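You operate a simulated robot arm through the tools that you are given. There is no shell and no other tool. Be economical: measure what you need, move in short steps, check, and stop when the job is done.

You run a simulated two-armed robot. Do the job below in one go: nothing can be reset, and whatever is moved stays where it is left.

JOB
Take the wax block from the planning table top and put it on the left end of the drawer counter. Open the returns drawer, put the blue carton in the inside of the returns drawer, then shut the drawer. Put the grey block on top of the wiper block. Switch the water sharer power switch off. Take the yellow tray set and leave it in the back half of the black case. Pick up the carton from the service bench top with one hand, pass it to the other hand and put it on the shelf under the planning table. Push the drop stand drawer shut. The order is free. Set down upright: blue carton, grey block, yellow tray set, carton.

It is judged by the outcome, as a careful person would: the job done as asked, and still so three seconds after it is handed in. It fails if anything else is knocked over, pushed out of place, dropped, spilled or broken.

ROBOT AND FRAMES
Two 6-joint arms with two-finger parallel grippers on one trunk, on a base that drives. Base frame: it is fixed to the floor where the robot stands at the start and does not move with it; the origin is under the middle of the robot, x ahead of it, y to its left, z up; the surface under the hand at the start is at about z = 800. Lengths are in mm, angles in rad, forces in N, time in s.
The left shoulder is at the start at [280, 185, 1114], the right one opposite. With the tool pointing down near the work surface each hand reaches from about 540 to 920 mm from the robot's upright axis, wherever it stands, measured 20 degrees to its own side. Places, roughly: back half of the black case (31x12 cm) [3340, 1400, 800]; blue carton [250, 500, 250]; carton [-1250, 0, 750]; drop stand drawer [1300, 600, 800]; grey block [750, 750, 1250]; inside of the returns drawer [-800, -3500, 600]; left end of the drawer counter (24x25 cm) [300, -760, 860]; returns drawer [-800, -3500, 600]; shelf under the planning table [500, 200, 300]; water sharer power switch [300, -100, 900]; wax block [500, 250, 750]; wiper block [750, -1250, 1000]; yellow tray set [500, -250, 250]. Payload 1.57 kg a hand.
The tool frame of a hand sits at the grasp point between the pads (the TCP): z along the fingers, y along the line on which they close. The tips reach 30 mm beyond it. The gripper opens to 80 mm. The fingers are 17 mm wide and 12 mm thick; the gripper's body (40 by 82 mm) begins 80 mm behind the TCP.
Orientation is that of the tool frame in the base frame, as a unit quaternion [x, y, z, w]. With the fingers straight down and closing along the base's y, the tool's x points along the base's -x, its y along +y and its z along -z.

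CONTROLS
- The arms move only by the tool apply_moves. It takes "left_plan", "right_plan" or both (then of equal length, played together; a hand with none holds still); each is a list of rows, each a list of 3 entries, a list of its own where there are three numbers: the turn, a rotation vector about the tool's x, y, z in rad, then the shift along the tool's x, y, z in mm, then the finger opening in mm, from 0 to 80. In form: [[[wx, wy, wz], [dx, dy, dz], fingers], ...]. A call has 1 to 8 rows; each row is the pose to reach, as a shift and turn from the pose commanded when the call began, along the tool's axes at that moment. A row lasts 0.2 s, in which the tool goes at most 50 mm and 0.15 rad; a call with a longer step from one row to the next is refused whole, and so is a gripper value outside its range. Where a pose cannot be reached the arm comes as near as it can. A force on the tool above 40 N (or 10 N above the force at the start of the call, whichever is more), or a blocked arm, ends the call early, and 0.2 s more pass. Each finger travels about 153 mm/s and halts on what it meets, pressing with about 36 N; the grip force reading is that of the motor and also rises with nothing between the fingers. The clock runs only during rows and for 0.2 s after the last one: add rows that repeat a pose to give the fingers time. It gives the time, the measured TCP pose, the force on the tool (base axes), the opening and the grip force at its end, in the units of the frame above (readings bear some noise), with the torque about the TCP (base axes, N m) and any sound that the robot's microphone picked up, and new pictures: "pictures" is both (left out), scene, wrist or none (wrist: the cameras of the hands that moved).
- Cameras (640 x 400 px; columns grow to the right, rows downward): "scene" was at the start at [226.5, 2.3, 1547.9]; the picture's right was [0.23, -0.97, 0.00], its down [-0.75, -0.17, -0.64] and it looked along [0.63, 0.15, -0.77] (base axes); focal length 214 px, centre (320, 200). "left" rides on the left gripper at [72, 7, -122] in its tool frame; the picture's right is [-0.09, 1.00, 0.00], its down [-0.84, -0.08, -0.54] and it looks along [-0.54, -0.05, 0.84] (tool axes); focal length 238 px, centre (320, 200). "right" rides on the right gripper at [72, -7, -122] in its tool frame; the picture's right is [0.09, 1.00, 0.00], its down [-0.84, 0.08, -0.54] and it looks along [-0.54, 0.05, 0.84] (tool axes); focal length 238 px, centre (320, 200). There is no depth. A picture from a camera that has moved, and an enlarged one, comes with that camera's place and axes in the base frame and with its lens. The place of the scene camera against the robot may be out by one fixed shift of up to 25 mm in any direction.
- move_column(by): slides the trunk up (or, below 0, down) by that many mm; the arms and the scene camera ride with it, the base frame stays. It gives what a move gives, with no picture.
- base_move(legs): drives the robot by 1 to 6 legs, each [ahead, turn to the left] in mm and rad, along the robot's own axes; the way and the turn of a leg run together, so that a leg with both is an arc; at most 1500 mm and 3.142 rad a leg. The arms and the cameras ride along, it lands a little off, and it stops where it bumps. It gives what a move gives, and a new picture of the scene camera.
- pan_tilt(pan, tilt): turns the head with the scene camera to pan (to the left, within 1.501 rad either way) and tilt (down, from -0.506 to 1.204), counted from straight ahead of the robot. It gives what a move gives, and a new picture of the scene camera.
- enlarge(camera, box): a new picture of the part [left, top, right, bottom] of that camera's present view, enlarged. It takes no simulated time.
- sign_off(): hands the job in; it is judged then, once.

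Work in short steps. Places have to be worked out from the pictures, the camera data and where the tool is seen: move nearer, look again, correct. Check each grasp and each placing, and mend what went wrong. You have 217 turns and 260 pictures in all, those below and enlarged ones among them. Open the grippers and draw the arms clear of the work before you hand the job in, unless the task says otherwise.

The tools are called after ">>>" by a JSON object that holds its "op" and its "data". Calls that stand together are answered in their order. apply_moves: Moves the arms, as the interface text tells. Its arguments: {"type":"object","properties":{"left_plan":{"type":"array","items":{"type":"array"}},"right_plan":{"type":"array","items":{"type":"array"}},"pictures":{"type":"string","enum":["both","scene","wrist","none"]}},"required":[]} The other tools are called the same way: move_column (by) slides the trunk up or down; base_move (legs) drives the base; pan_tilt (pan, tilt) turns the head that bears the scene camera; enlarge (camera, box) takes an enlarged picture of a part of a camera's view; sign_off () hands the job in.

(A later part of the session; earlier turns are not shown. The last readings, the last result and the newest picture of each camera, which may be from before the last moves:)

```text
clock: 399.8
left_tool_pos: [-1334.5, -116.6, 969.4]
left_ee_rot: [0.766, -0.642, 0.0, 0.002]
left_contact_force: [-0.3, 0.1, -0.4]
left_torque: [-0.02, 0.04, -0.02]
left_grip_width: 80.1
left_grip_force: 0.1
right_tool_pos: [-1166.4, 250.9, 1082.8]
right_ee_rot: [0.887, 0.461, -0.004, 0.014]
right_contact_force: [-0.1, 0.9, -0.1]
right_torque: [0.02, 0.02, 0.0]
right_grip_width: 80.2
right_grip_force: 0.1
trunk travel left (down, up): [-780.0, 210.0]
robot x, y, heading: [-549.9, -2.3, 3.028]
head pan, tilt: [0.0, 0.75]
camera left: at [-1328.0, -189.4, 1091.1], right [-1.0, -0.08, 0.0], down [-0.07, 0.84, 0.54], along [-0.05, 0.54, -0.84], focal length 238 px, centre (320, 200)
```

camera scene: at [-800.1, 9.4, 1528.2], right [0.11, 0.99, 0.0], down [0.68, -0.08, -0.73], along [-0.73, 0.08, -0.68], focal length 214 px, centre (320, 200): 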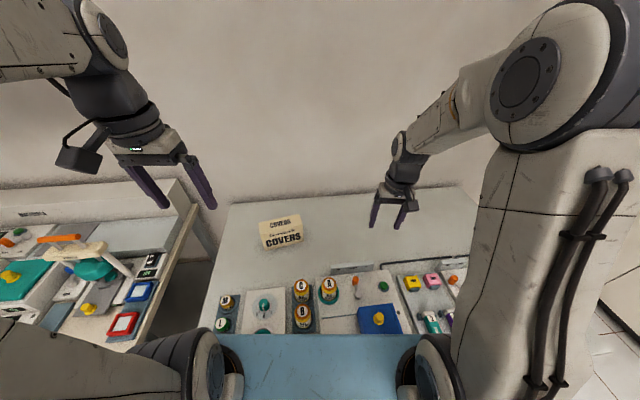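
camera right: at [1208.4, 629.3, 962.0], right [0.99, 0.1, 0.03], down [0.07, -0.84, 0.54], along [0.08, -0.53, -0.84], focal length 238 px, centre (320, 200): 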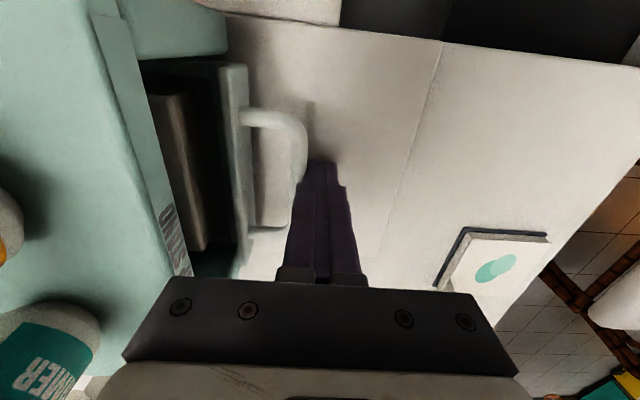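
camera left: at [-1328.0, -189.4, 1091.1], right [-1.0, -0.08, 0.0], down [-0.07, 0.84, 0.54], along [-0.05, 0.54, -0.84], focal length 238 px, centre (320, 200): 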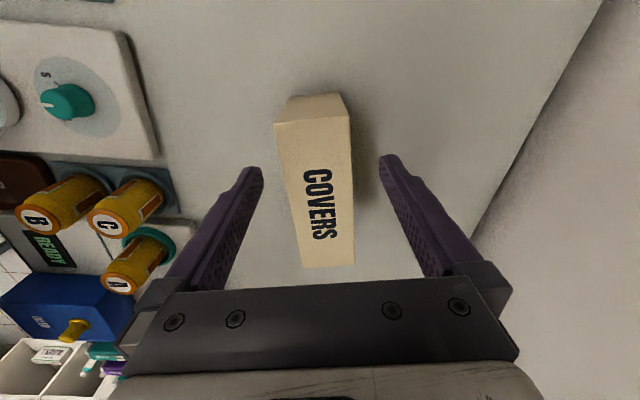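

Well aligned. I descend 76 mm and close.

>>> {"op": "apply_moves", "data": {"left_plan": [[[0, 0, 0], [0, 2, 35], 80], [[0, 0, 0], [0, 2, 60], 80], [[0, 0, 0], [0, 2, 76], 80], [[0, 0, 0], [0, 2, 76], 55], [[0, 0, 0], [0, 2, 76], 40], [[0, 0, 0], [0, 2, 76], 40]], "pictures": "wrist"}}

```text
clock: 401.2
left_tool_pos: [-1336.6, -116.1, 891.7]
left_ee_rot: [0.767, -0.642, -0.001, 0.001]
left_contact_force: [-1.1, 0.6, 0.3]
left_torque: [-0.1, -0.03, -0.01]
left_grip_width: 57.9
left_grip_force: 35.8
right_tool_pos: [-1166.7, 252.0, 1082.4]
right_ee_rot: [0.888, 0.46, -0.005, 0.014]
right_contact_force: [-0.8, 0.2, 0.1]
right_torque: [0.01, 0.01, -0.01]
right_grip_width: 79.9
right_grip_force: 0.2
trunk travel left (down, up): [-780.0, 210.0]
robot x, y, heading: [-549.8, -6.9, 3.029]
head pan, tilt: [0.0, 0.75]
camera left: at [-1328.7, -188.9, 1013.6], right [-1.0, -0.08, 0.0], down [-0.07, 0.84, 0.54], along [-0.05, 0.54, -0.84], focal length 238 px, centre (320, 200)
```

left: 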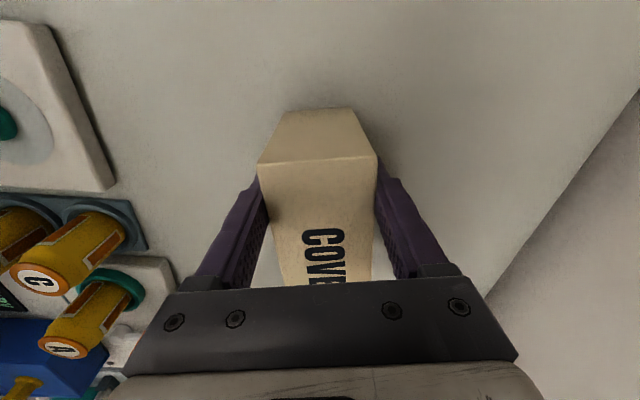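

Gripped at 58 mm. I lift 60 mm slowly and check that it does not droop.

>>> {"op": "apply_moves", "data": {"left_plan": [[[0, 0, 0], [0, 0, -10], 40], [[0, 0, 0], [0, 0, -20], 40], [[0, 0, 0], [0, 0, -40], 40], [[0, 0, 0], [0, 0, -60], 40]], "pictures": "both"}}

>>> {"op": "enlarge", "data": {"camera": "scene", "box": [190, 160, 350, 260]}}

```text
clock: 402.2
left_tool_pos: [-1335.8, -114.7, 951.3]
left_ee_rot: [0.766, -0.642, -0.001, 0.001]
left_contact_force: [-0.6, 0.0, -3.1]
left_torque: [-0.14, 0.0, 0.01]
left_grip_width: 57.6
left_grip_force: 36.0
right_tool_pos: [-1166.4, 251.2, 1083.6]
right_ee_rot: [0.887, 0.461, -0.005, 0.015]
right_contact_force: [-0.2, -0.6, 0.3]
right_torque: [0.02, 0.01, -0.03]
right_grip_width: 80.2
right_grip_force: 0.0
trunk travel left (down, up): [-780.0, 210.0]
robot x, y, heading: [-551.2, -3.6, 3.03]
head pan, tilt: [0.0, 0.75]
camera scene: at [-800.8, 9.4, 1528.1], right [0.11, 0.99, 0.0], down [0.68, -0.08, -0.73], along [-0.73, 0.08, -0.68], focal length 214 px, centre (320, 200)
camera left: at [-1329.6, -187.5, 1073.9], right [-1.0, -0.08, 0.0], down [-0.07, 0.84, 0.54], along [-0.05, 0.54, -0.84], focal length 238 px, centre (320, 200)
```

scene: 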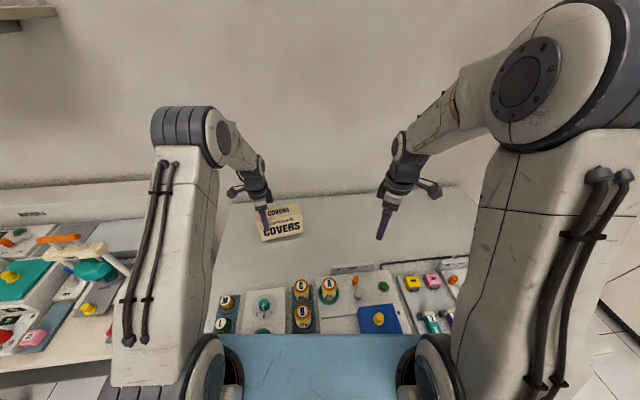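
left: 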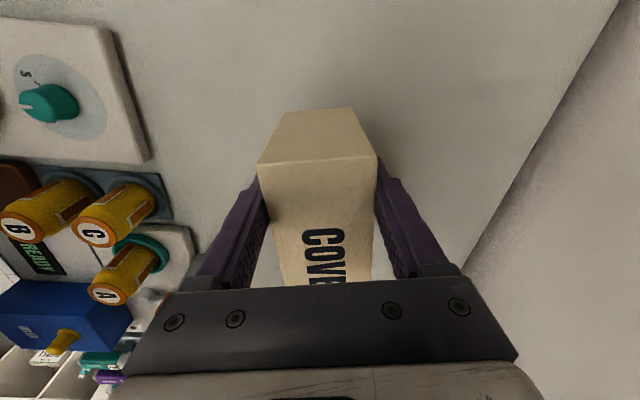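

```text
4.00 times, centred on (270, 210) of scene
camera zoom: at [-800.8, 9.4, 1528.1], right [0.11, 0.99, 0.0], down [0.68, -0.08, -0.73], along [-0.73, 0.08, -0.68], focal length 858 px, centre (520, 160)
```

zoom: 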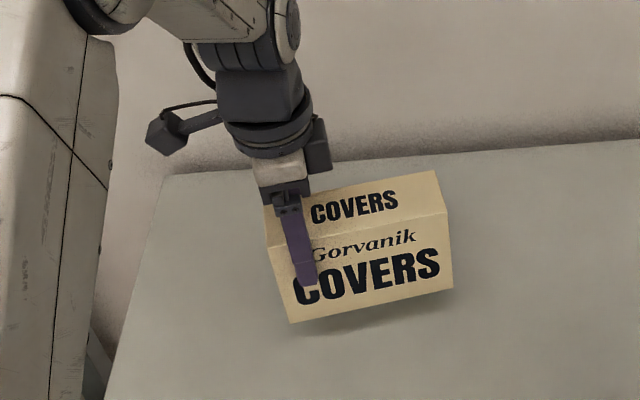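

Firm, no droop. For the handover I raise it and bring it to the robot's centre line, aligned with the robot.

>>> {"op": "apply_moves", "data": {"left_plan": [[[0, 0, 0], [0, 0, -40], 40], [[0, 0, 0.07], [-30, -21, -60], 40], [[0, 0, 0.14], [-61, -43, -80], 40], [[0, 0, 0.21], [-91, -64, -100], 40], [[0, 0, 0.286], [-122, -86, -109], 40]], "right_plan": [[[0, 0, -0.14], [0, 0, -10], 80], [[0, 0, -0.28], [0, 0, -30], 80], [[0, 0, -0.42], [0, 0, -50], 80], [[0, 0, -0.45], [0, 0, -70], 80], [[0, 0, -0.45], [0, 0, -90], 80]], "pictures": "both"}}

```text
clock: 403.4
left_tool_pos: [-1271.7, 22.3, 1061.6]
left_ee_rot: [-0.667, 0.745, -0.001, -0.003]
left_contact_force: [0.6, 0.1, -2.5]
left_torque: [-0.13, 0.0, -0.01]
left_grip_width: 57.6
left_grip_force: 36.0
right_tool_pos: [-1166.3, 254.9, 1172.9]
right_ee_rot: [0.762, 0.648, -0.007, 0.013]
right_contact_force: [0.2, -0.6, -0.7]
right_torque: [-0.02, -0.02, 0.01]
right_grip_width: 79.9
right_grip_force: 0.1
trunk travel left (down, up): [-780.0, 210.0]
robot x, y, heading: [-552.4, -3.0, 3.025]
head pan, tilt: [0.0, 0.75]
camera scene: at [-800.9, 9.3, 1528.1], right [0.11, 0.99, 0.0], down [0.68, -0.08, -0.73], along [-0.73, 0.08, -0.68], focal length 214 px, centre (320, 200)
camera right: at [-1161.9, 332.3, 1292.2], right [1.0, -0.07, 0.01], down [-0.06, -0.82, 0.57], along [-0.03, -0.57, -0.82], focal length 238 px, centre (320, 200)
camera left: at [-1285.8, -48.7, 1183.0], right [-0.98, 0.2, 0.0], down [0.17, 0.82, 0.54], along [0.11, 0.53, -0.84], focal length 238 px, centre (320, 200)
```

scene: 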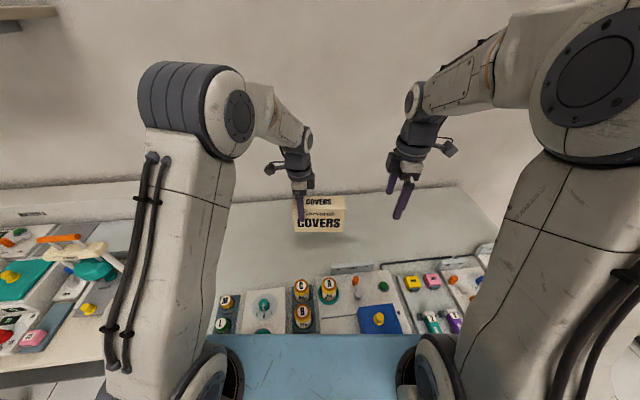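
right: 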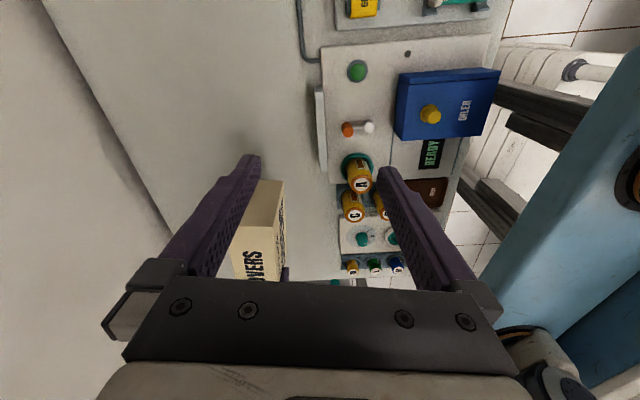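
left: 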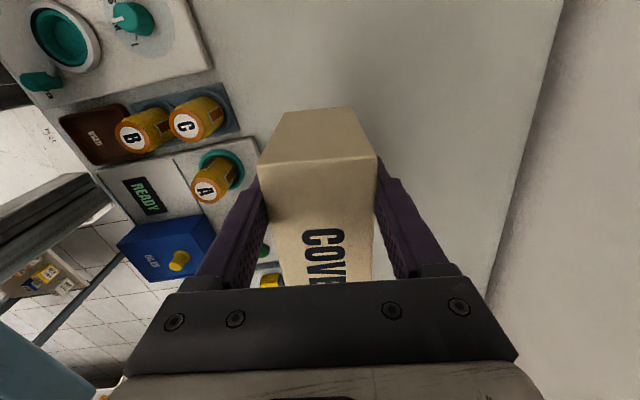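

Right target is about (-1260,126,1062). I bring the right hand above that end of the carton, tips tilted slightly inward.

>>> {"op": "apply_moves", "data": {"right_plan": [[[0, -0.02, -0.013], [-33, -19, 5], 80], [[0, -0.05, -0.026], [-66, -37, 10], 80], [[0, -0.07, -0.04], [-99, -56, 15], 80], [[0, -0.1, -0.052], [-132, -74, 23], 80]], "pictures": "both"}}

>>> {"op": "enlarge", "data": {"camera": "scene", "box": [240, 120, 400, 220]}}

```text
clock: 404.4
left_tool_pos: [-1271.3, 22.5, 1061.5]
left_ee_rot: [-0.667, 0.745, 0.0, -0.002]
left_contact_force: [0.6, -0.5, -1.7]
left_torque: [-0.1, -0.02, 0.0]
left_grip_width: 57.8
left_grip_force: 36.2
right_tool_pos: [-1259.7, 133.8, 1153.9]
right_ee_rot: [0.744, 0.666, -0.046, 0.046]
right_contact_force: [1.0, -0.9, -0.6]
right_torque: [0.0, 0.04, 0.0]
right_grip_width: 80.0
right_grip_force: 0.0
trunk travel left (down, up): [-780.0, 210.0]
robot x, y, heading: [-551.0, -5.7, 3.021]
head pan, tilt: [0.0, 0.75]
camera scene: at [-800.6, 9.6, 1528.2], right [0.11, 0.99, 0.0], down [0.68, -0.08, -0.73], along [-0.73, 0.08, -0.68], focal length 214 px, centre (320, 200)
camera right: at [-1257.9, 222.7, 1265.5], right [1.0, -0.02, -0.01], down [-0.01, -0.76, 0.65], along [-0.02, -0.65, -0.76], focal length 238 px, centre (320, 200)
```

scene: 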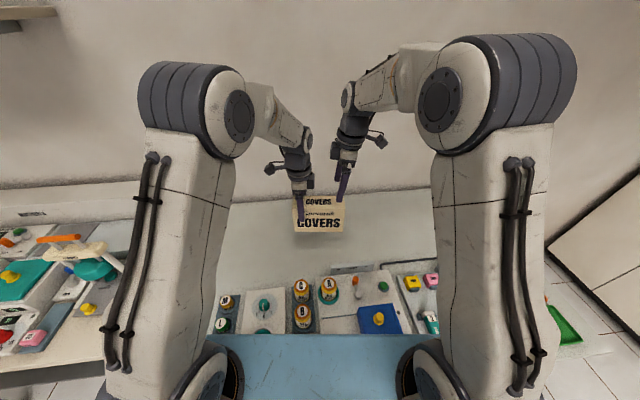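
right: 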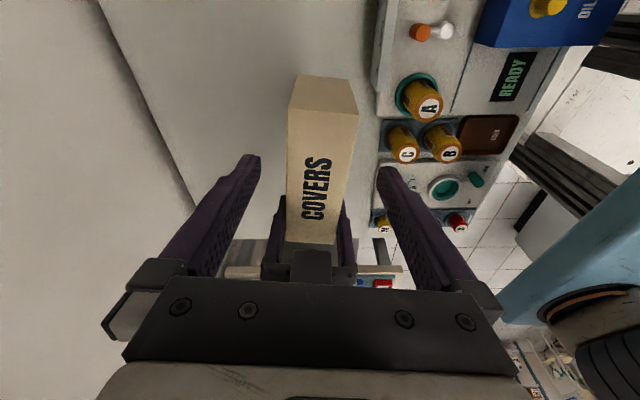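

```text
4.00 times, centred on (320, 170) of scene
camera zoom: at [-800.6, 9.6, 1528.2], right [0.11, 0.99, 0.0], down [0.68, -0.08, -0.73], along [-0.73, 0.08, -0.68], focal length 858 px, centre (320, 320)
```

zoom: 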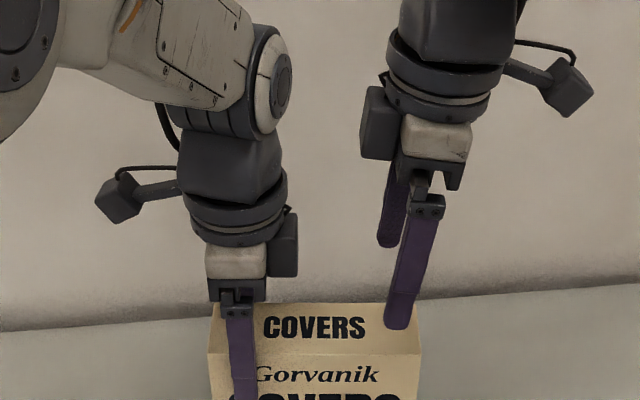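

Aligned, and the wrists are clear of each other. I descend along the tool axis and close the right hand.

>>> {"op": "apply_moves", "data": {"right_plan": [[[0, 0, 0], [0, 0, 35], 80], [[0, 0, 0], [0, 0, 65], 80], [[0, 0, 0], [0, 0, 87], 80], [[0, 0, 0], [0, 0, 87], 60], [[0, 0, 0], [0, 0, 87], 45], [[0, 0, 0], [0, 0, 87], 40], [[0, 0, 0], [0, 0, 87], 40]], "pictures": "wrist"}}

```text
clock: 406.0
left_tool_pos: [-1273.9, 23.4, 1060.0]
left_ee_rot: [-0.668, 0.744, 0.002, -0.002]
left_contact_force: [-7.7, 0.5, -1.3]
left_torque: [0.13, -0.78, 0.74]
left_grip_width: 57.6
left_grip_force: 36.2
right_tool_pos: [-1261.0, 122.6, 1064.1]
right_ee_rot: [0.744, 0.665, -0.046, 0.045]
right_contact_force: [8.7, 0.6, -0.7]
right_torque: [-0.21, 0.81, 0.03]
right_grip_width: 57.8
right_grip_force: 35.8
trunk travel left (down, up): [-780.0, 210.0]
robot x, y, heading: [-550.9, -4.7, 3.025]
head pan, tilt: [0.0, 0.75]
camera right: at [-1259.5, 211.4, 1176.3], right [1.0, -0.02, 0.0], down [-0.01, -0.76, 0.65], along [-0.02, -0.65, -0.76], focal length 238 px, centre (320, 200)
```

right: 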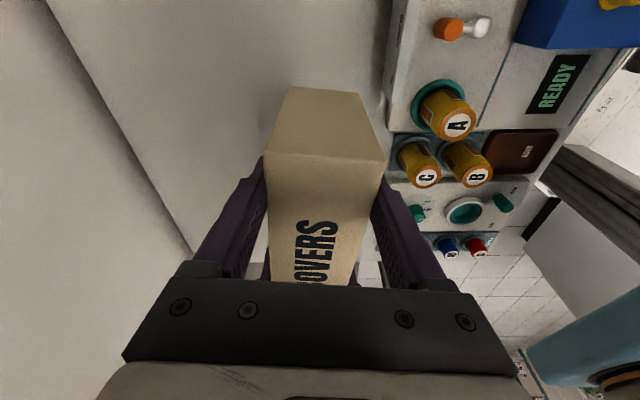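

Both hands hold the carton. I open the left and withdraw it straight up.

>>> {"op": "apply_moves", "data": {"left_plan": [[[0, 0, 0], [0, 0, 0], 60], [[0, 0, 0], [0, 0, 0], 78], [[0, 0, 0], [0, 0, 0], 80], [[0, 0, 0], [0, 0, -30], 80], [[0, 0, 0], [10, 0, -70], 80], [[0, 0, 0], [30, 0, -110], 80], [[0, 0, 0], [65, 0, -140], 80], [[0, 0, 0], [110, 0, -155], 80]], "pictures": "scene"}}

```text
clock: 407.8
left_tool_pos: [-1285.6, -88.0, 1217.0]
left_ee_rot: [-0.668, 0.744, 0.0, -0.002]
left_contact_force: [-0.3, 0.4, 0.7]
left_torque: [-0.01, -0.01, -0.04]
left_grip_width: 80.0
left_grip_force: 0.1
right_tool_pos: [-1262.4, 122.8, 1065.0]
right_ee_rot: [0.744, 0.665, -0.046, 0.045]
right_contact_force: [-0.5, 0.4, -0.2]
right_torque: [0.14, 0.01, 0.0]
right_grip_width: 57.8
right_grip_force: 36.5
trunk travel left (down, up): [-780.0, 210.0]
robot x, y, heading: [-552.4, -1.9, 3.03]
head pan, tilt: [0.0, 0.75]
camera scene: at [-800.7, 9.7, 1528.2], right [0.11, 0.99, 0.0], down [0.68, -0.08, -0.73], along [-0.73, 0.08, -0.68], focal length 214 px, centre (320, 200)
```

scene: 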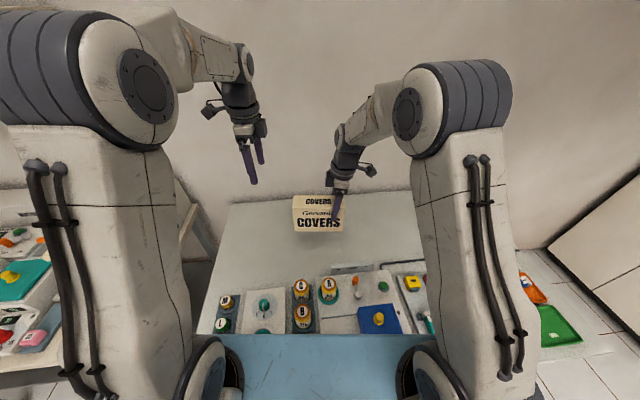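

Handover done: the right hand holds it alone. I now rotate the carton about the vertical by 90° so that it points forward (thin side across), for the shelf.

>>> {"op": "apply_moves", "data": {"right_plan": [[[0.018, -0.001, 0.141], [0, 0, -8], 40], [[0.037, -0.002, 0.283], [0, 0, -16], 40], [[0.055, -0.002, 0.424], [0, 0, -24], 40], [[0.073, -0.003, 0.566], [0, 0, -30], 40], [[0.091, -0.004, 0.707], [0, 0, -30], 40], [[0.11, -0.005, 0.849], [0, 0, -30], 40], [[0.128, -0.006, 0.99], [0, 0, -30], 40], [[0.146, -0.007, 1.132], [0, 0, -30], 40]], "left_plan": [[[0, 0, -0.1], [20, 0, -10], 80], [[0, 0, -0.2], [40, 0, -20], 80], [[0, 0, -0.3], [60, 0, -20], 80], [[0, 0, -0.4], [80, 0, -20], 80], [[0, 0, -0.5], [80, 0, -20], 80], [[0, 0, -0.6], [80, 0, -20], 80], [[0, 0, -0.7], [80, 0, -20], 80], [[0, 0, -0.8], [80, 0, -20], 80]], "pictures": "none"}}

>>> {"op": "apply_moves", "data": {"right_plan": [[[0.018, -0.001, 0.141], [0, 0, 0], 40], [[0.037, -0.002, 0.283], [0, 0, 0], 40], [[0.055, -0.002, 0.424], [0, 0, 0], 40]], "left_plan": [[[0, 0, -0.14], [0, 0, 0], 80], [[0, 0, -0.28], [0, 0, 0], 80], [[0, 0, -0.42], [0, 0, 0], 80]], "pictures": "scene"}}

```text
clock: 409.6
left_tool_pos: [-1292.7, -170.8, 1236.1]
left_ee_rot: [0.905, -0.425, 0.0, 0.001]
left_contact_force: [0.3, 0.2, 0.0]
left_torque: [0.02, 0.03, 0.02]
left_grip_width: 80.3
left_grip_force: 0.0
right_tool_pos: [-1261.4, 126.6, 1097.1]
right_ee_rot: [0.985, 0.158, -0.063, 0.013]
right_contact_force: [-0.4, 0.2, -2.5]
right_torque: [0.04, -0.14, 0.01]
right_grip_width: 57.8
right_grip_force: 35.5
trunk travel left (down, up): [-780.0, 210.0]
robot x, y, heading: [-552.2, -2.5, 3.024]
head pan, tilt: [0.0, 0.75]
```

```text
clock: 410.4
left_tool_pos: [-1293.9, -169.3, 1235.0]
left_ee_rot: [0.974, -0.227, -0.002, 0.002]
left_contact_force: [0.1, 0.6, -0.1]
left_torque: [0.0, 0.02, 0.0]
left_grip_width: 79.9
left_grip_force: 0.1
right_tool_pos: [-1259.9, 125.6, 1095.8]
right_ee_rot: [0.996, -0.055, -0.064, 0.0]
right_contact_force: [-0.1, 0.3, -2.7]
right_torque: [0.0, -0.1, -0.01]
right_grip_width: 57.8
right_grip_force: 35.6
trunk travel left (down, up): [-780.0, 210.0]
robot x, y, heading: [-549.3, -5.8, 3.029]
head pan, tilt: [0.0, 0.75]
camera scene: at [-800.7, 9.4, 1528.2], right [0.11, 0.99, 0.0], down [0.68, -0.08, -0.73], along [-0.73, 0.08, -0.68], focal length 214 px, centre (320, 200)
```

scene: 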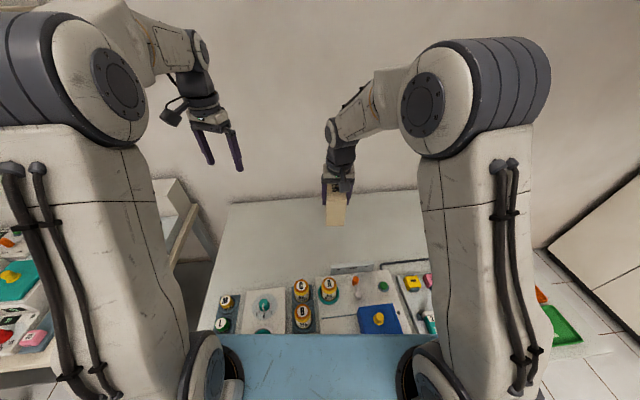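

The carton now points forward. I raise the trunk, back off and turn round to the planning table.

>>> {"op": "move_column", "data": {"by": 210}}

>>> {"op": "base_move", "data": {"legs": [[-110, 0], [0, -1.5], [0, -1.53]]}}

```text
clock: 412.6
left_tool_pos: [-1293.1, -169.5, 1445.1]
left_ee_rot: [0.974, -0.228, -0.001, 0.002]
left_contact_force: [0.4, -0.5, 0.7]
left_torque: [-0.04, 0.02, 0.0]
left_grip_width: 80.0
left_grip_force: 0.1
right_tool_pos: [-1260.8, 126.6, 1305.5]
right_ee_rot: [0.996, -0.055, -0.064, 0.0]
right_contact_force: [-0.8, 0.4, -1.6]
right_torque: [-0.03, -0.11, 0.02]
right_grip_width: 57.7
right_grip_force: 35.7
trunk travel left (down, up): [-990.0, 0.0]
robot x, y, heading: [-551.6, -2.8, 3.035]
head pan, tilt: [0.0, 0.75]
```

```text
clock: 421.2
left_tool_pos: [274.8, 232.9, 1446.4]
left_ee_rot: [0.173, 0.985, 0.001, 0.001]
left_contact_force: [-0.9, 0.5, -0.6]
left_torque: [-0.01, -0.01, -0.03]
left_grip_width: 80.2
left_grip_force: 0.0
right_tool_pos: [276.4, -66.1, 1305.5]
right_ee_rot: [-0.002, 0.998, 0.002, 0.063]
right_contact_force: [-0.5, -0.1, -2.3]
right_torque: [0.03, 0.07, -0.02]
right_grip_width: 57.7
right_grip_force: 36.1
trunk travel left (down, up): [-990.0, 0.0]
robot x, y, heading: [-444.7, -15.3, -0.002]
head pan, tilt: [0.0, 0.75]
camera scene: at [-209.0, -31.1, 1738.2], right [0.0, -1.0, 0.0], down [-0.68, 0.0, -0.73], along [0.73, 0.0, -0.68], focal length 214 px, centre (320, 200)
```

scene: 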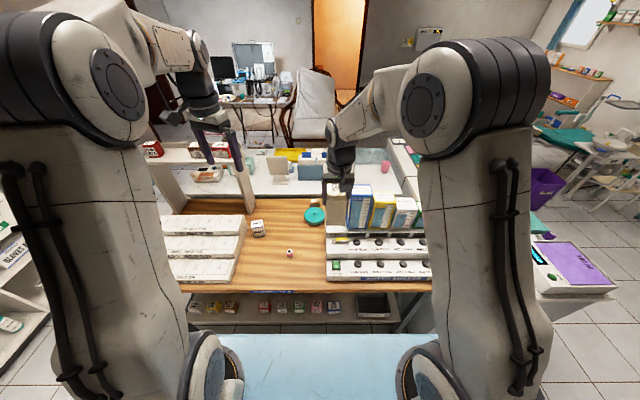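

I pull both arms in, keep the carton at y≈-155, and back 40 mm before lowering.

>>> {"op": "apply_moves", "data": {"right_plan": [[[0, 0, 0], [44, -22, -5], 40], [[0, 0, 0], [88, -45, -11], 40], [[0, 0, 0], [131, -67, -17], 40], [[0, 0, 0], [170, -88, -22], 40]], "left_plan": [[[0, 0, -0.09], [47, -9, 0], 80], [[0, 0, -0.18], [94, -18, 0], 80], [[0, 0, -0.27], [141, -27, 0], 80], [[0, 0, -0.348], [185, -36, 0], 80]], "pictures": "none"}}

>>> {"op": "base_move", "data": {"legs": [[-45, 0]]}}

>>> {"op": "move_column", "data": {"by": -400}}

```text
clock: 422.2
left_tool_pos: [88.2, 262.4, 1445.7]
left_ee_rot: [0.0, 1.0, 0.001, 0.002]
left_contact_force: [-0.3, 0.3, 0.4]
left_torque: [0.0, 0.02, -0.03]
left_grip_width: 79.8
left_grip_force: 0.0
right_tool_pos: [103.8, -156.7, 1305.3]
right_ee_rot: [-0.001, 0.998, 0.005, 0.064]
right_contact_force: [-0.5, -0.4, -2.0]
right_torque: [-0.01, 0.15, 0.0]
right_grip_width: 57.8
right_grip_force: 36.4
trunk travel left (down, up): [-990.0, 0.0]
robot x, y, heading: [-441.7, -16.0, -0.005]
head pan, tilt: [0.0, 0.75]
```

```text
clock: 423.1
left_tool_pos: [43.8, 263.5, 1444.8]
left_ee_rot: [-0.001, 1.0, 0.003, 0.002]
left_contact_force: [0.3, 0.0, 0.7]
left_torque: [-0.06, -0.02, 0.01]
left_grip_width: 80.1
left_grip_force: 0.0
right_tool_pos: [60.8, -155.6, 1304.0]
right_ee_rot: [-0.001, 0.998, 0.002, 0.063]
right_contact_force: [0.5, 1.1, -2.6]
right_torque: [-0.03, 0.1, -0.04]
right_grip_width: 57.8
right_grip_force: 35.3
trunk travel left (down, up): [-990.0, 0.0]
robot x, y, heading: [-487.4, -13.8, -0.005]
head pan, tilt: [0.0, 0.75]
camera scene: at [-254.5, -30.9, 1738.3], right [0.0, -1.0, 0.0], down [-0.68, 0.0, -0.73], along [0.73, 0.0, -0.68], focal length 214 px, centre (320, 200)
```

scene: 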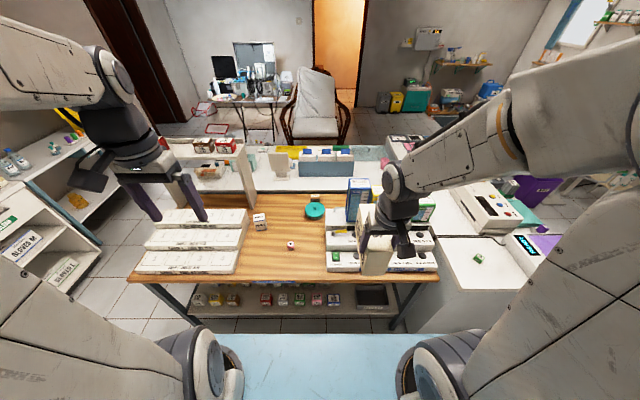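

```text
clock: 426.9
left_tool_pos: [44.4, 263.4, 1045.5]
left_ee_rot: [0.0, 1.0, 0.002, 0.001]
left_contact_force: [0.3, 0.3, 0.2]
left_torque: [0.02, 0.01, -0.01]
left_grip_width: 80.0
left_grip_force: 0.1
right_tool_pos: [60.8, -155.4, 903.6]
right_ee_rot: [0.0, 0.998, 0.003, 0.064]
right_contact_force: [0.1, -0.4, -2.7]
right_torque: [0.01, 0.11, 0.01]
right_grip_width: 57.5
right_grip_force: 35.9
trunk travel left (down, up): [-590.0, 400.0]
robot x, y, heading: [-487.3, -15.9, -0.0]
head pan, tilt: [0.0, 0.75]
```

I check the clearance between the carton's front end and the table edge.

>>> {"op": "pan_tilt", "data": {"pan": -0.25, "tilt": 0.9}}

```text
clock: 427.7
left_tool_pos: [44.4, 262.5, 1045.2]
left_ee_rot: [0.0, 1.0, 0.002, 0.002]
left_contact_force: [-1.0, 1.1, 0.9]
left_torque: [0.01, 0.0, -0.01]
left_grip_width: 80.0
left_grip_force: 0.1
right_tool_pos: [60.0, -156.3, 904.8]
right_ee_rot: [-0.001, 0.998, 0.003, 0.064]
right_contact_force: [-0.4, 0.1, -2.7]
right_torque: [0.0, 0.14, -0.03]
right_grip_width: 57.8
right_grip_force: 36.2
trunk travel left (down, up): [-590.0, 400.0]
robot x, y, heading: [-490.4, -15.3, -0.002]
head pan, tilt: [-0.25, 0.901]
camera scene: at [-263.8, -49.5, 1326.3], right [-0.25, -0.97, 0.0], down [-0.76, 0.19, -0.62], along [0.6, -0.15, -0.78], focal length 214 px, centre (320, 200)
```

scene: 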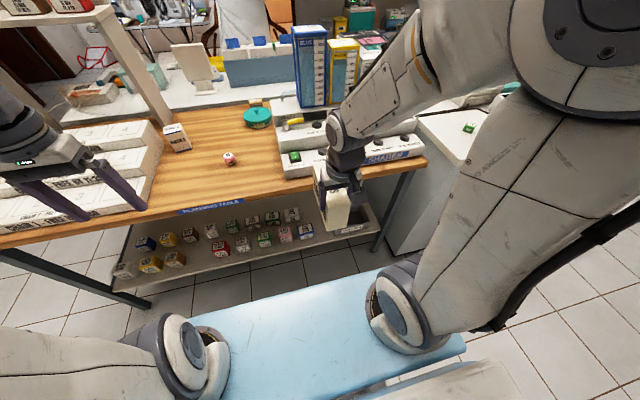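

>>> {"op": "enlarge", "data": {"camera": "scene", "box": [270, 140, 400, 240]}}

>>> {"op": "enlarge", "data": {"camera": "right", "box": [0, 0, 640, 400]}}

```text
4.00 times, centred on (335, 190) of scene
camera zoom: at [-263.8, -49.5, 1326.3], right [-0.25, -0.97, 0.0], down [-0.76, 0.19, -0.62], along [0.6, -0.15, -0.78], focal length 858 px, centre (260, 240)
```

zoom: 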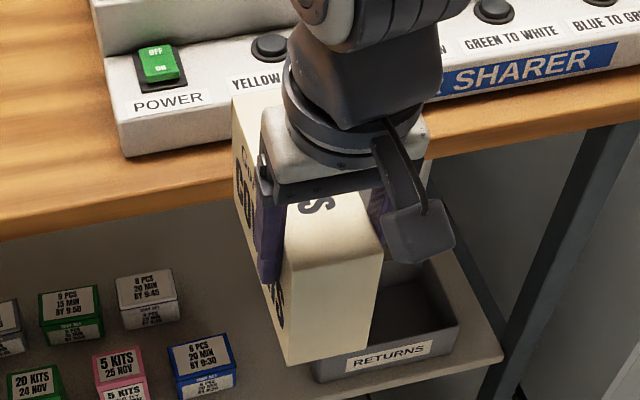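

```text
1.00 times, centred on (320, 200) of right (not enlarged: the box is as wide or as high as the picture)
camera zoom: at [-26.5, -162.1, 1016.6], right [-0.09, 1.0, -0.01], down [0.76, 0.08, 0.64], along [0.64, 0.06, -0.76], focal length 238 px, centre (320, 200)
```

zoom: 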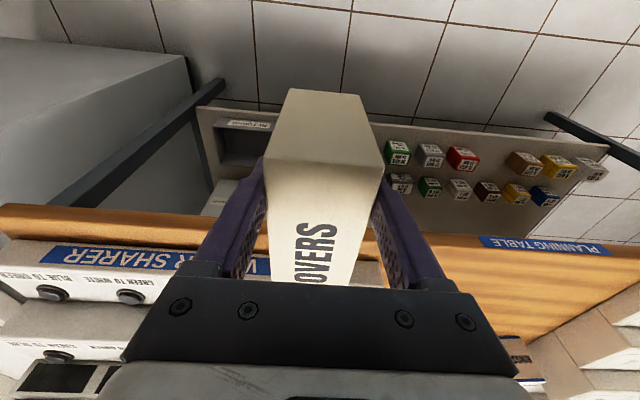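

Front end at x≈175–188, clear of the edge (226). I raise the arm 150 mm relative to the trunk, then lower the trunk completely.

>>> {"op": "apply_moves", "data": {"right_plan": [[[0, 0, 0], [-5, 0, -40], 40], [[0, 0, 0], [-10, 0, -80], 40], [[0, 0, 0], [-15, 0, -120], 40], [[0, 0, 0], [-19, 0, -152], 40]], "pictures": "none"}}

>>> {"op": "move_column", "data": {"by": -300}}

>>> {"op": "move_column", "data": {"by": -290}}

>>> {"op": "pan_tilt", "data": {"pan": -0.1, "tilt": 0.4}}

```text
clock: 428.7
left_tool_pos: [43.5, 262.5, 1045.5]
left_ee_rot: [0.0, 1.0, 0.002, 0.0]
left_contact_force: [-0.2, 0.3, -0.3]
left_torque: [-0.01, -0.02, 0.03]
left_grip_width: 80.1
left_grip_force: 0.0
right_tool_pos: [62.4, -156.3, 1058.6]
right_ee_rot: [-0.001, 0.998, 0.003, 0.064]
right_contact_force: [0.1, -0.2, -1.9]
right_torque: [0.0, 0.13, 0.01]
right_grip_width: 57.7
right_grip_force: 36.1
trunk travel left (down, up): [-590.0, 400.0]
robot x, y, heading: [-492.6, -14.9, -0.003]
head pan, tilt: [-0.25, 0.901]
```

```text
clock: 431.7
left_tool_pos: [43.7, 263.1, 745.6]
left_ee_rot: [0.0, 1.0, 0.001, 0.001]
left_contact_force: [-0.1, 0.3, 0.2]
left_torque: [0.01, 0.0, 0.05]
left_grip_width: 80.0
left_grip_force: 0.0
right_tool_pos: [62.3, -156.7, 757.3]
right_ee_rot: [-0.001, 0.998, 0.002, 0.064]
right_contact_force: [0.1, 0.9, -2.1]
right_torque: [0.0, 0.1, 0.03]
right_grip_width: 57.7
right_grip_force: 35.6
trunk travel left (down, up): [-290.0, 700.0]
robot x, y, heading: [-489.2, -17.4, -0.001]
head pan, tilt: [-0.25, 0.901]
```

```text
clock: 434.6
left_tool_pos: [43.5, 262.1, 456.5]
left_ee_rot: [0.0, 1.0, 0.002, 0.001]
left_contact_force: [-0.1, -0.8, 0.2]
left_torque: [0.02, -0.03, 0.03]
left_grip_width: 80.0
left_grip_force: 0.1
right_tool_pos: [61.1, -156.6, 467.5]
right_ee_rot: [-0.002, 0.998, 0.002, 0.064]
right_contact_force: [-0.1, 0.3, -3.1]
right_torque: [0.03, 0.15, -0.02]
right_grip_width: 57.7
right_grip_force: 36.5
trunk travel left (down, up): [0.0, 990.0]
robot x, y, heading: [-490.2, -15.8, -0.003]
head pan, tilt: [-0.25, 0.901]
```

```text
clock: 435.6
left_tool_pos: [44.0, 261.8, 456.4]
left_ee_rot: [0.0, 1.0, 0.001, 0.001]
left_contact_force: [-0.3, -0.3, 1.0]
left_torque: [0.01, 0.0, 0.01]
left_grip_width: 79.9
left_grip_force: 0.0
right_tool_pos: [60.9, -157.2, 468.2]
right_ee_rot: [-0.001, 0.998, 0.003, 0.064]
right_contact_force: [0.1, 0.3, -2.6]
right_torque: [-0.03, 0.1, 0.02]
right_grip_width: 57.6
right_grip_force: 35.3
trunk travel left (down, up): [0.0, 990.0]
robot x, y, heading: [-487.9, -16.6, -0.002]
head pan, tilt: [-0.099, 0.4]
camera scene: at [-244.9, -40.1, 779.2], right [-0.1, -0.99, 0.0], down [-0.39, 0.04, -0.92], along [0.92, -0.09, -0.39], focal length 214 px, centre (320, 200)
```

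scene: 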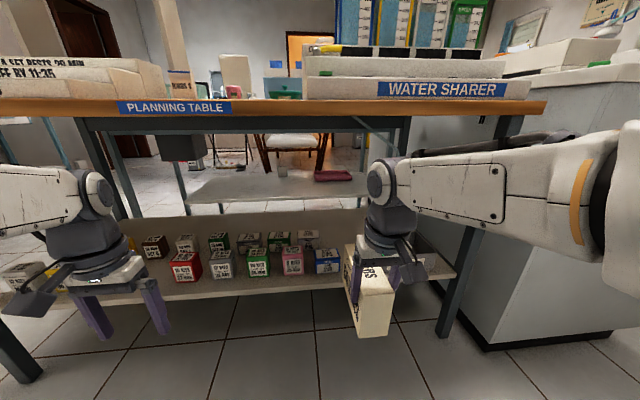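

The carton is low in front of the shelf gap. I extend halfway at this height and check clearances.

>>> {"op": "apply_moves", "data": {"right_plan": [[[0, 0, 0], [-45, 7, 6], 40], [[0, 0, 0], [-89, 7, 11], 40], [[0, 0, 0], [-134, 7, 17], 40]], "pictures": "both"}}

>>> {"op": "enlarge", "data": {"camera": "scene", "box": [260, 120, 452, 340]}}

```text
clock: 436.4
left_tool_pos: [43.9, 262.4, 456.5]
left_ee_rot: [0.0, 1.0, 0.002, 0.001]
left_contact_force: [-0.2, 0.3, 0.5]
left_torque: [-0.01, 0.02, -0.03]
left_grip_width: 80.0
left_grip_force: 0.0
right_tool_pos: [195.9, -150.2, 467.8]
right_ee_rot: [-0.001, 0.998, 0.003, 0.064]
right_contact_force: [-0.3, 0.5, -1.9]
right_torque: [-0.02, 0.13, 0.01]
right_grip_width: 57.6
right_grip_force: 36.1
trunk travel left (down, up): [0.0, 990.0]
robot x, y, heading: [-493.3, -18.6, 0.001]
head pan, tilt: [-0.099, 0.4]
camera scene: at [-245.0, -40.1, 779.3], right [-0.1, -0.99, 0.0], down [-0.39, 0.04, -0.92], along [0.92, -0.09, -0.39], focal length 214 px, centre (320, 200)
camera right: at [109.7, -156.1, 579.5], right [-0.09, 1.0, -0.01], down [0.76, 0.08, 0.64], along [0.64, 0.06, -0.76], focal length 238 px, centre (320, 200)
```

scene: 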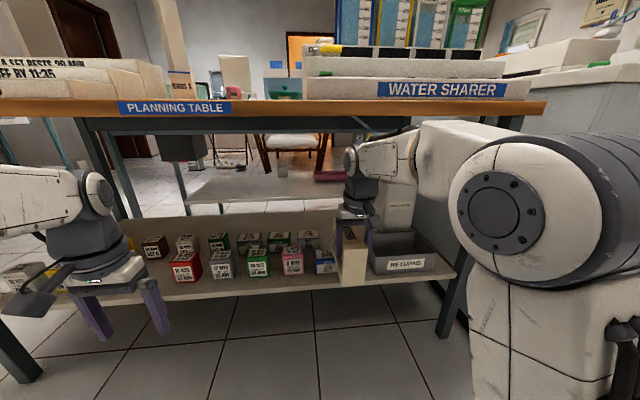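
right: 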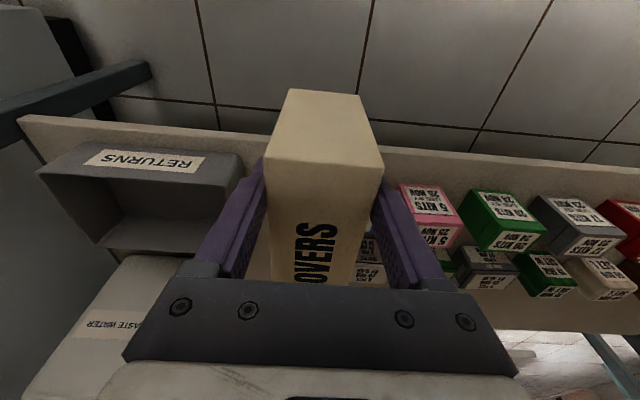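

```text
1.82 times, centred on (356, 230) of scene
camera zoom: at [-245.0, -40.1, 779.3], right [-0.1, -0.99, 0.0], down [-0.39, 0.04, -0.92], along [0.92, -0.09, -0.39], focal length 390 px, centre (254, 146)
```

zoom: 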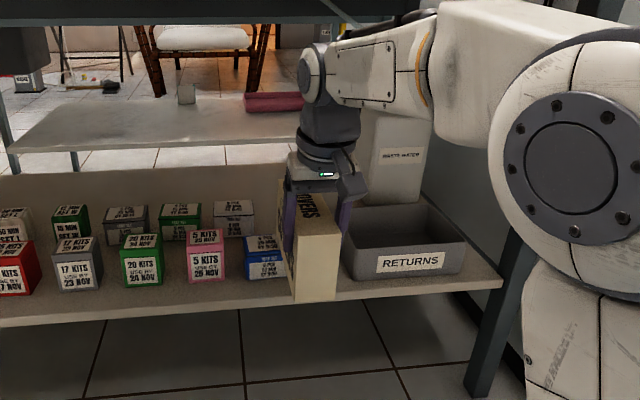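

No contacts. I continue the extension another 130 mm.

>>> {"op": "apply_moves", "data": {"right_plan": [[[0, 0, 0], [-45, -3, 5], 40], [[0, 0, 0], [-89, -5, 11], 40], [[0, 0, 0], [-129, -5, 16], 40]], "pictures": "both"}}

```text
clock: 437.1
left_tool_pos: [43.9, 262.6, 455.9]
left_ee_rot: [0.0, 1.0, 0.002, 0.001]
left_contact_force: [0.3, 0.2, 0.2]
left_torque: [-0.02, 0.01, 0.02]
left_grip_width: 80.1
left_grip_force: 0.1
right_tool_pos: [327.3, -154.9, 466.9]
right_ee_rot: [-0.001, 0.998, 0.002, 0.063]
right_contact_force: [0.6, -0.8, -1.6]
right_torque: [-0.04, 0.09, -0.01]
right_grip_width: 57.4
right_grip_force: 35.8
trunk travel left (down, up): [0.0, 990.0]
robot x, y, heading: [-488.3, -18.2, -0.002]
head pan, tilt: [-0.099, 0.4]
camera scene: at [-245.0, -40.1, 779.3], right [-0.1, -0.99, 0.0], down [-0.39, 0.04, -0.92], along [0.92, -0.09, -0.39], focal length 214 px, centre (320, 200)
camera right: at [240.7, -160.4, 578.7], right [-0.09, 1.0, -0.01], down [0.76, 0.08, 0.64], along [0.64, 0.06, -0.77], focal length 238 px, centre (320, 200)
```

scene: 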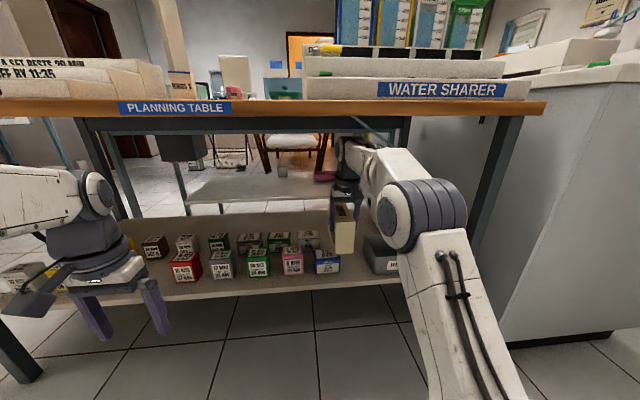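
right: 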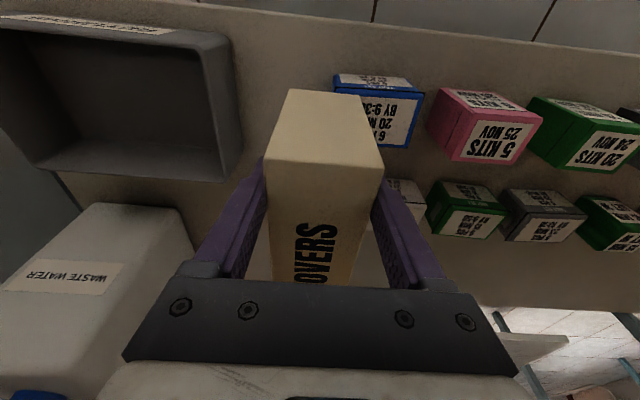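

Clear view: blue set is passed at the left, tray and waste tank are well to the right. I drive the base 95 mm ahead.

>>> {"op": "base_move", "data": {"legs": [[95, 0]]}}

>>> {"op": "enlarge", "data": {"camera": "right", "box": [0, 0, 640, 400]}}

```text
clock: 438.3
left_tool_pos: [140.5, 261.4, 454.9]
left_ee_rot: [0.002, 1.0, 0.002, 0.0]
left_contact_force: [-0.6, -0.4, -0.3]
left_torque: [0.01, 0.03, 0.01]
left_grip_width: 79.7
left_grip_force: 0.0
right_tool_pos: [424.5, -155.4, 466.7]
right_ee_rot: [0.0, 0.998, 0.003, 0.064]
right_contact_force: [0.7, 0.3, -1.7]
right_torque: [-0.02, 0.13, -0.02]
right_grip_width: 57.8
right_grip_force: 35.9
trunk travel left (down, up): [0.0, 990.0]
robot x, y, heading: [-390.3, -13.4, -0.002]
head pan, tilt: [-0.099, 0.4]
camera scene: at [-147.6, -40.9, 779.3], right [-0.1, -0.99, 0.0], down [-0.39, 0.04, -0.92], along [0.92, -0.1, -0.39], focal length 214 px, centre (320, 200)
```

scene: 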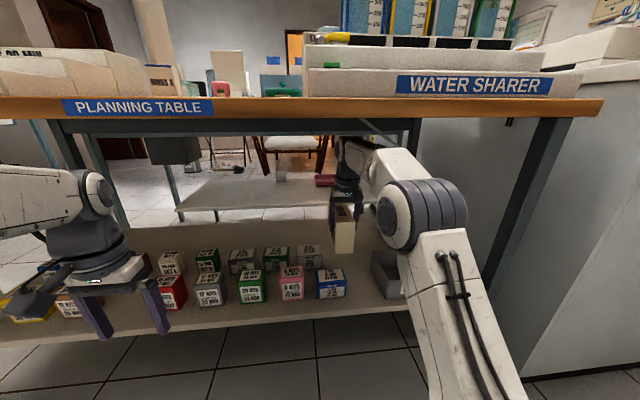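

```text
1.00 times, centred on (320, 200) of right (not enlarged: the box is as wide or as high as the picture)
camera zoom: at [337.4, -161.8, 578.8], right [-0.09, 1.0, -0.01], down [0.76, 0.07, 0.64], along [0.64, 0.06, -0.76], focal length 238 px, centre (320, 200)
```

zoom: 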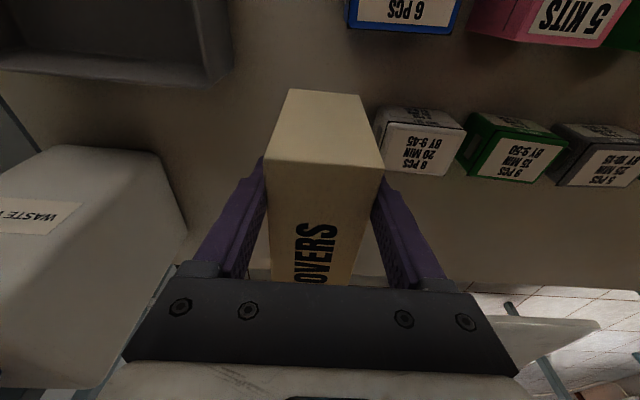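

Space on both sides. I shift 8 mm right and lower until contact.

>>> {"op": "apply_moves", "data": {"right_plan": [[[0, 0, 0], [3, -8, 25], 40], [[0, 0, 0], [6, -8, 48], 40], [[0, 0, 0], [8, -8, 62], 40], [[0, 0, 0], [9, -8, 68], 40], [[0, 0, 0], [9, -8, 73], 40], [[0, 0, 0], [10, -8, 78], 40], [[0, 0, 0], [10, -8, 83], 40], [[0, 0, 0], [11, -8, 88], 40]], "pictures": "both"}}

```text
clock: 439.9
left_tool_pos: [141.4, 261.4, 455.7]
left_ee_rot: [0.001, 1.0, 0.002, 0.002]
left_contact_force: [0.1, -0.4, -0.6]
left_torque: [-0.04, 0.02, -0.02]
left_grip_width: 80.0
left_grip_force: 0.0
right_tool_pos: [426.5, -163.6, 393.5]
right_ee_rot: [-0.001, 0.998, 0.002, 0.07]
right_contact_force: [-3.1, 1.1, 14.9]
right_torque: [-0.18, 0.89, -0.05]
right_grip_width: 57.4
right_grip_force: 36.2
trunk travel left (down, up): [0.0, 990.0]
robot x, y, heading: [-391.2, -19.8, -0.003]
head pan, tilt: [-0.099, 0.4]
stopped in row 7 (right hand): the force on the tool passed its limit at 49 N (the readings are from after the stop); the commanded pose is now the measured one
camera scene: at [-148.1, -40.8, 779.3], right [-0.1, -0.99, 0.0], down [-0.39, 0.04, -0.92], along [0.92, -0.1, -0.39], focal length 214 px, centre (320, 200)
camera right: at [337.9, -169.7, 504.8], right [-0.09, 1.0, -0.01], down [0.75, 0.07, 0.66], along [0.65, 0.05, -0.76], focal length 238 px, centre (320, 200)
```

scene: 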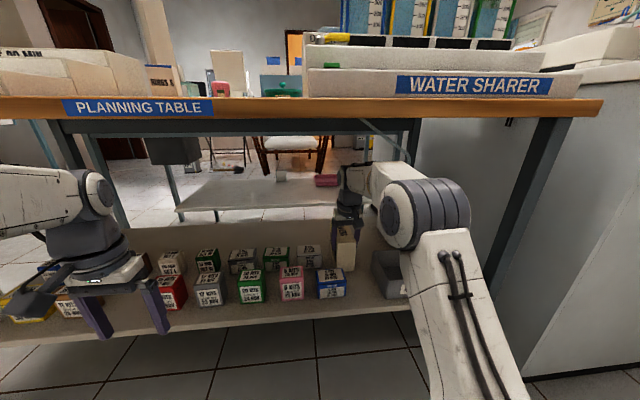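
right: 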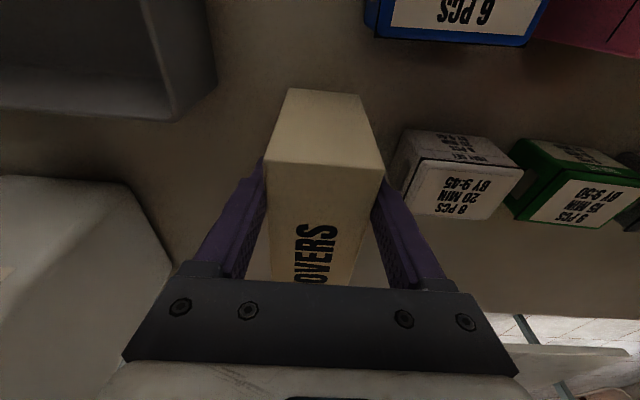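

Contact at the predicted height. I open and withdraw upward.

>>> {"op": "apply_moves", "data": {"right_plan": [[[0, 0, 0], [0, 0, -1], 60], [[0, 0, 0], [0, 0, -1], 74], [[0, 0, 0], [0, 0, -1], 76], [[0, 0, 0], [0, 0, -1], 76], [[0, 0, 0], [0, 0, -25], 76], [[0, 0, 0], [0, 0, -50], 76], [[0, 0, 0], [0, 0, -72], 76]], "pictures": "both"}}

```text
clock: 441.5
left_tool_pos: [141.4, 260.2, 455.2]
left_ee_rot: [0.001, 1.0, 0.002, 0.0]
left_contact_force: [0.3, 0.1, 0.1]
left_torque: [-0.01, 0.04, 0.0]
left_grip_width: 80.2
left_grip_force: 0.1
right_tool_pos: [417.4, -163.7, 463.6]
right_ee_rot: [0.0, 0.998, 0.003, 0.069]
right_contact_force: [-0.6, 0.8, 0.5]
right_torque: [-0.01, 0.02, 0.01]
right_grip_width: 76.1
right_grip_force: 0.1
trunk travel left (down, up): [0.0, 990.0]
robot x, y, heading: [-394.8, -15.7, -0.006]
head pan, tilt: [-0.099, 0.4]
camera scene: at [-147.8, -40.9, 779.3], right [-0.1, -0.99, 0.0], down [-0.39, 0.04, -0.92], along [0.92, -0.1, -0.39], focal length 214 px, centre (320, 200)
camera right: at [328.9, -170.0, 576.1], right [-0.09, 1.0, -0.01], down [0.75, 0.07, 0.65], along [0.65, 0.05, -0.76], focal length 238 px, centre (320, 200)
```

scene: 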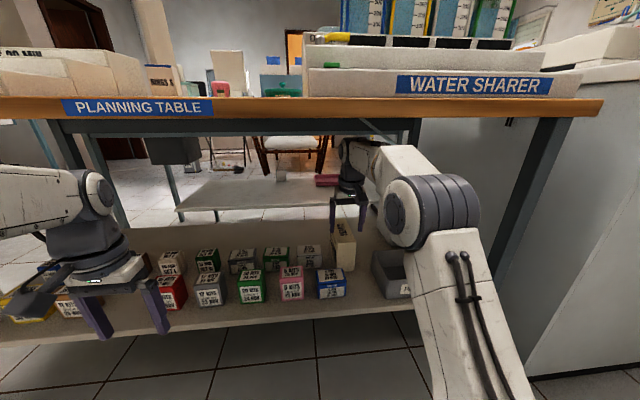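
right: 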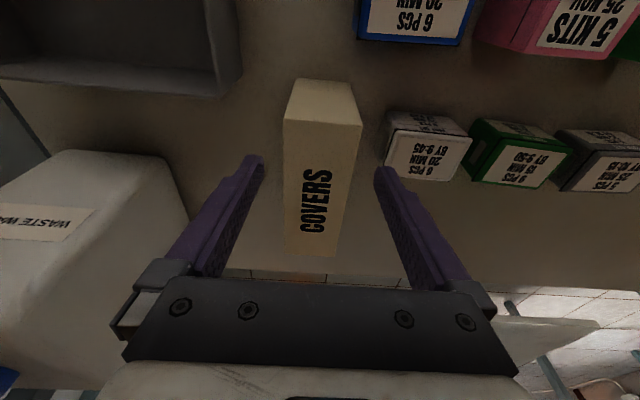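

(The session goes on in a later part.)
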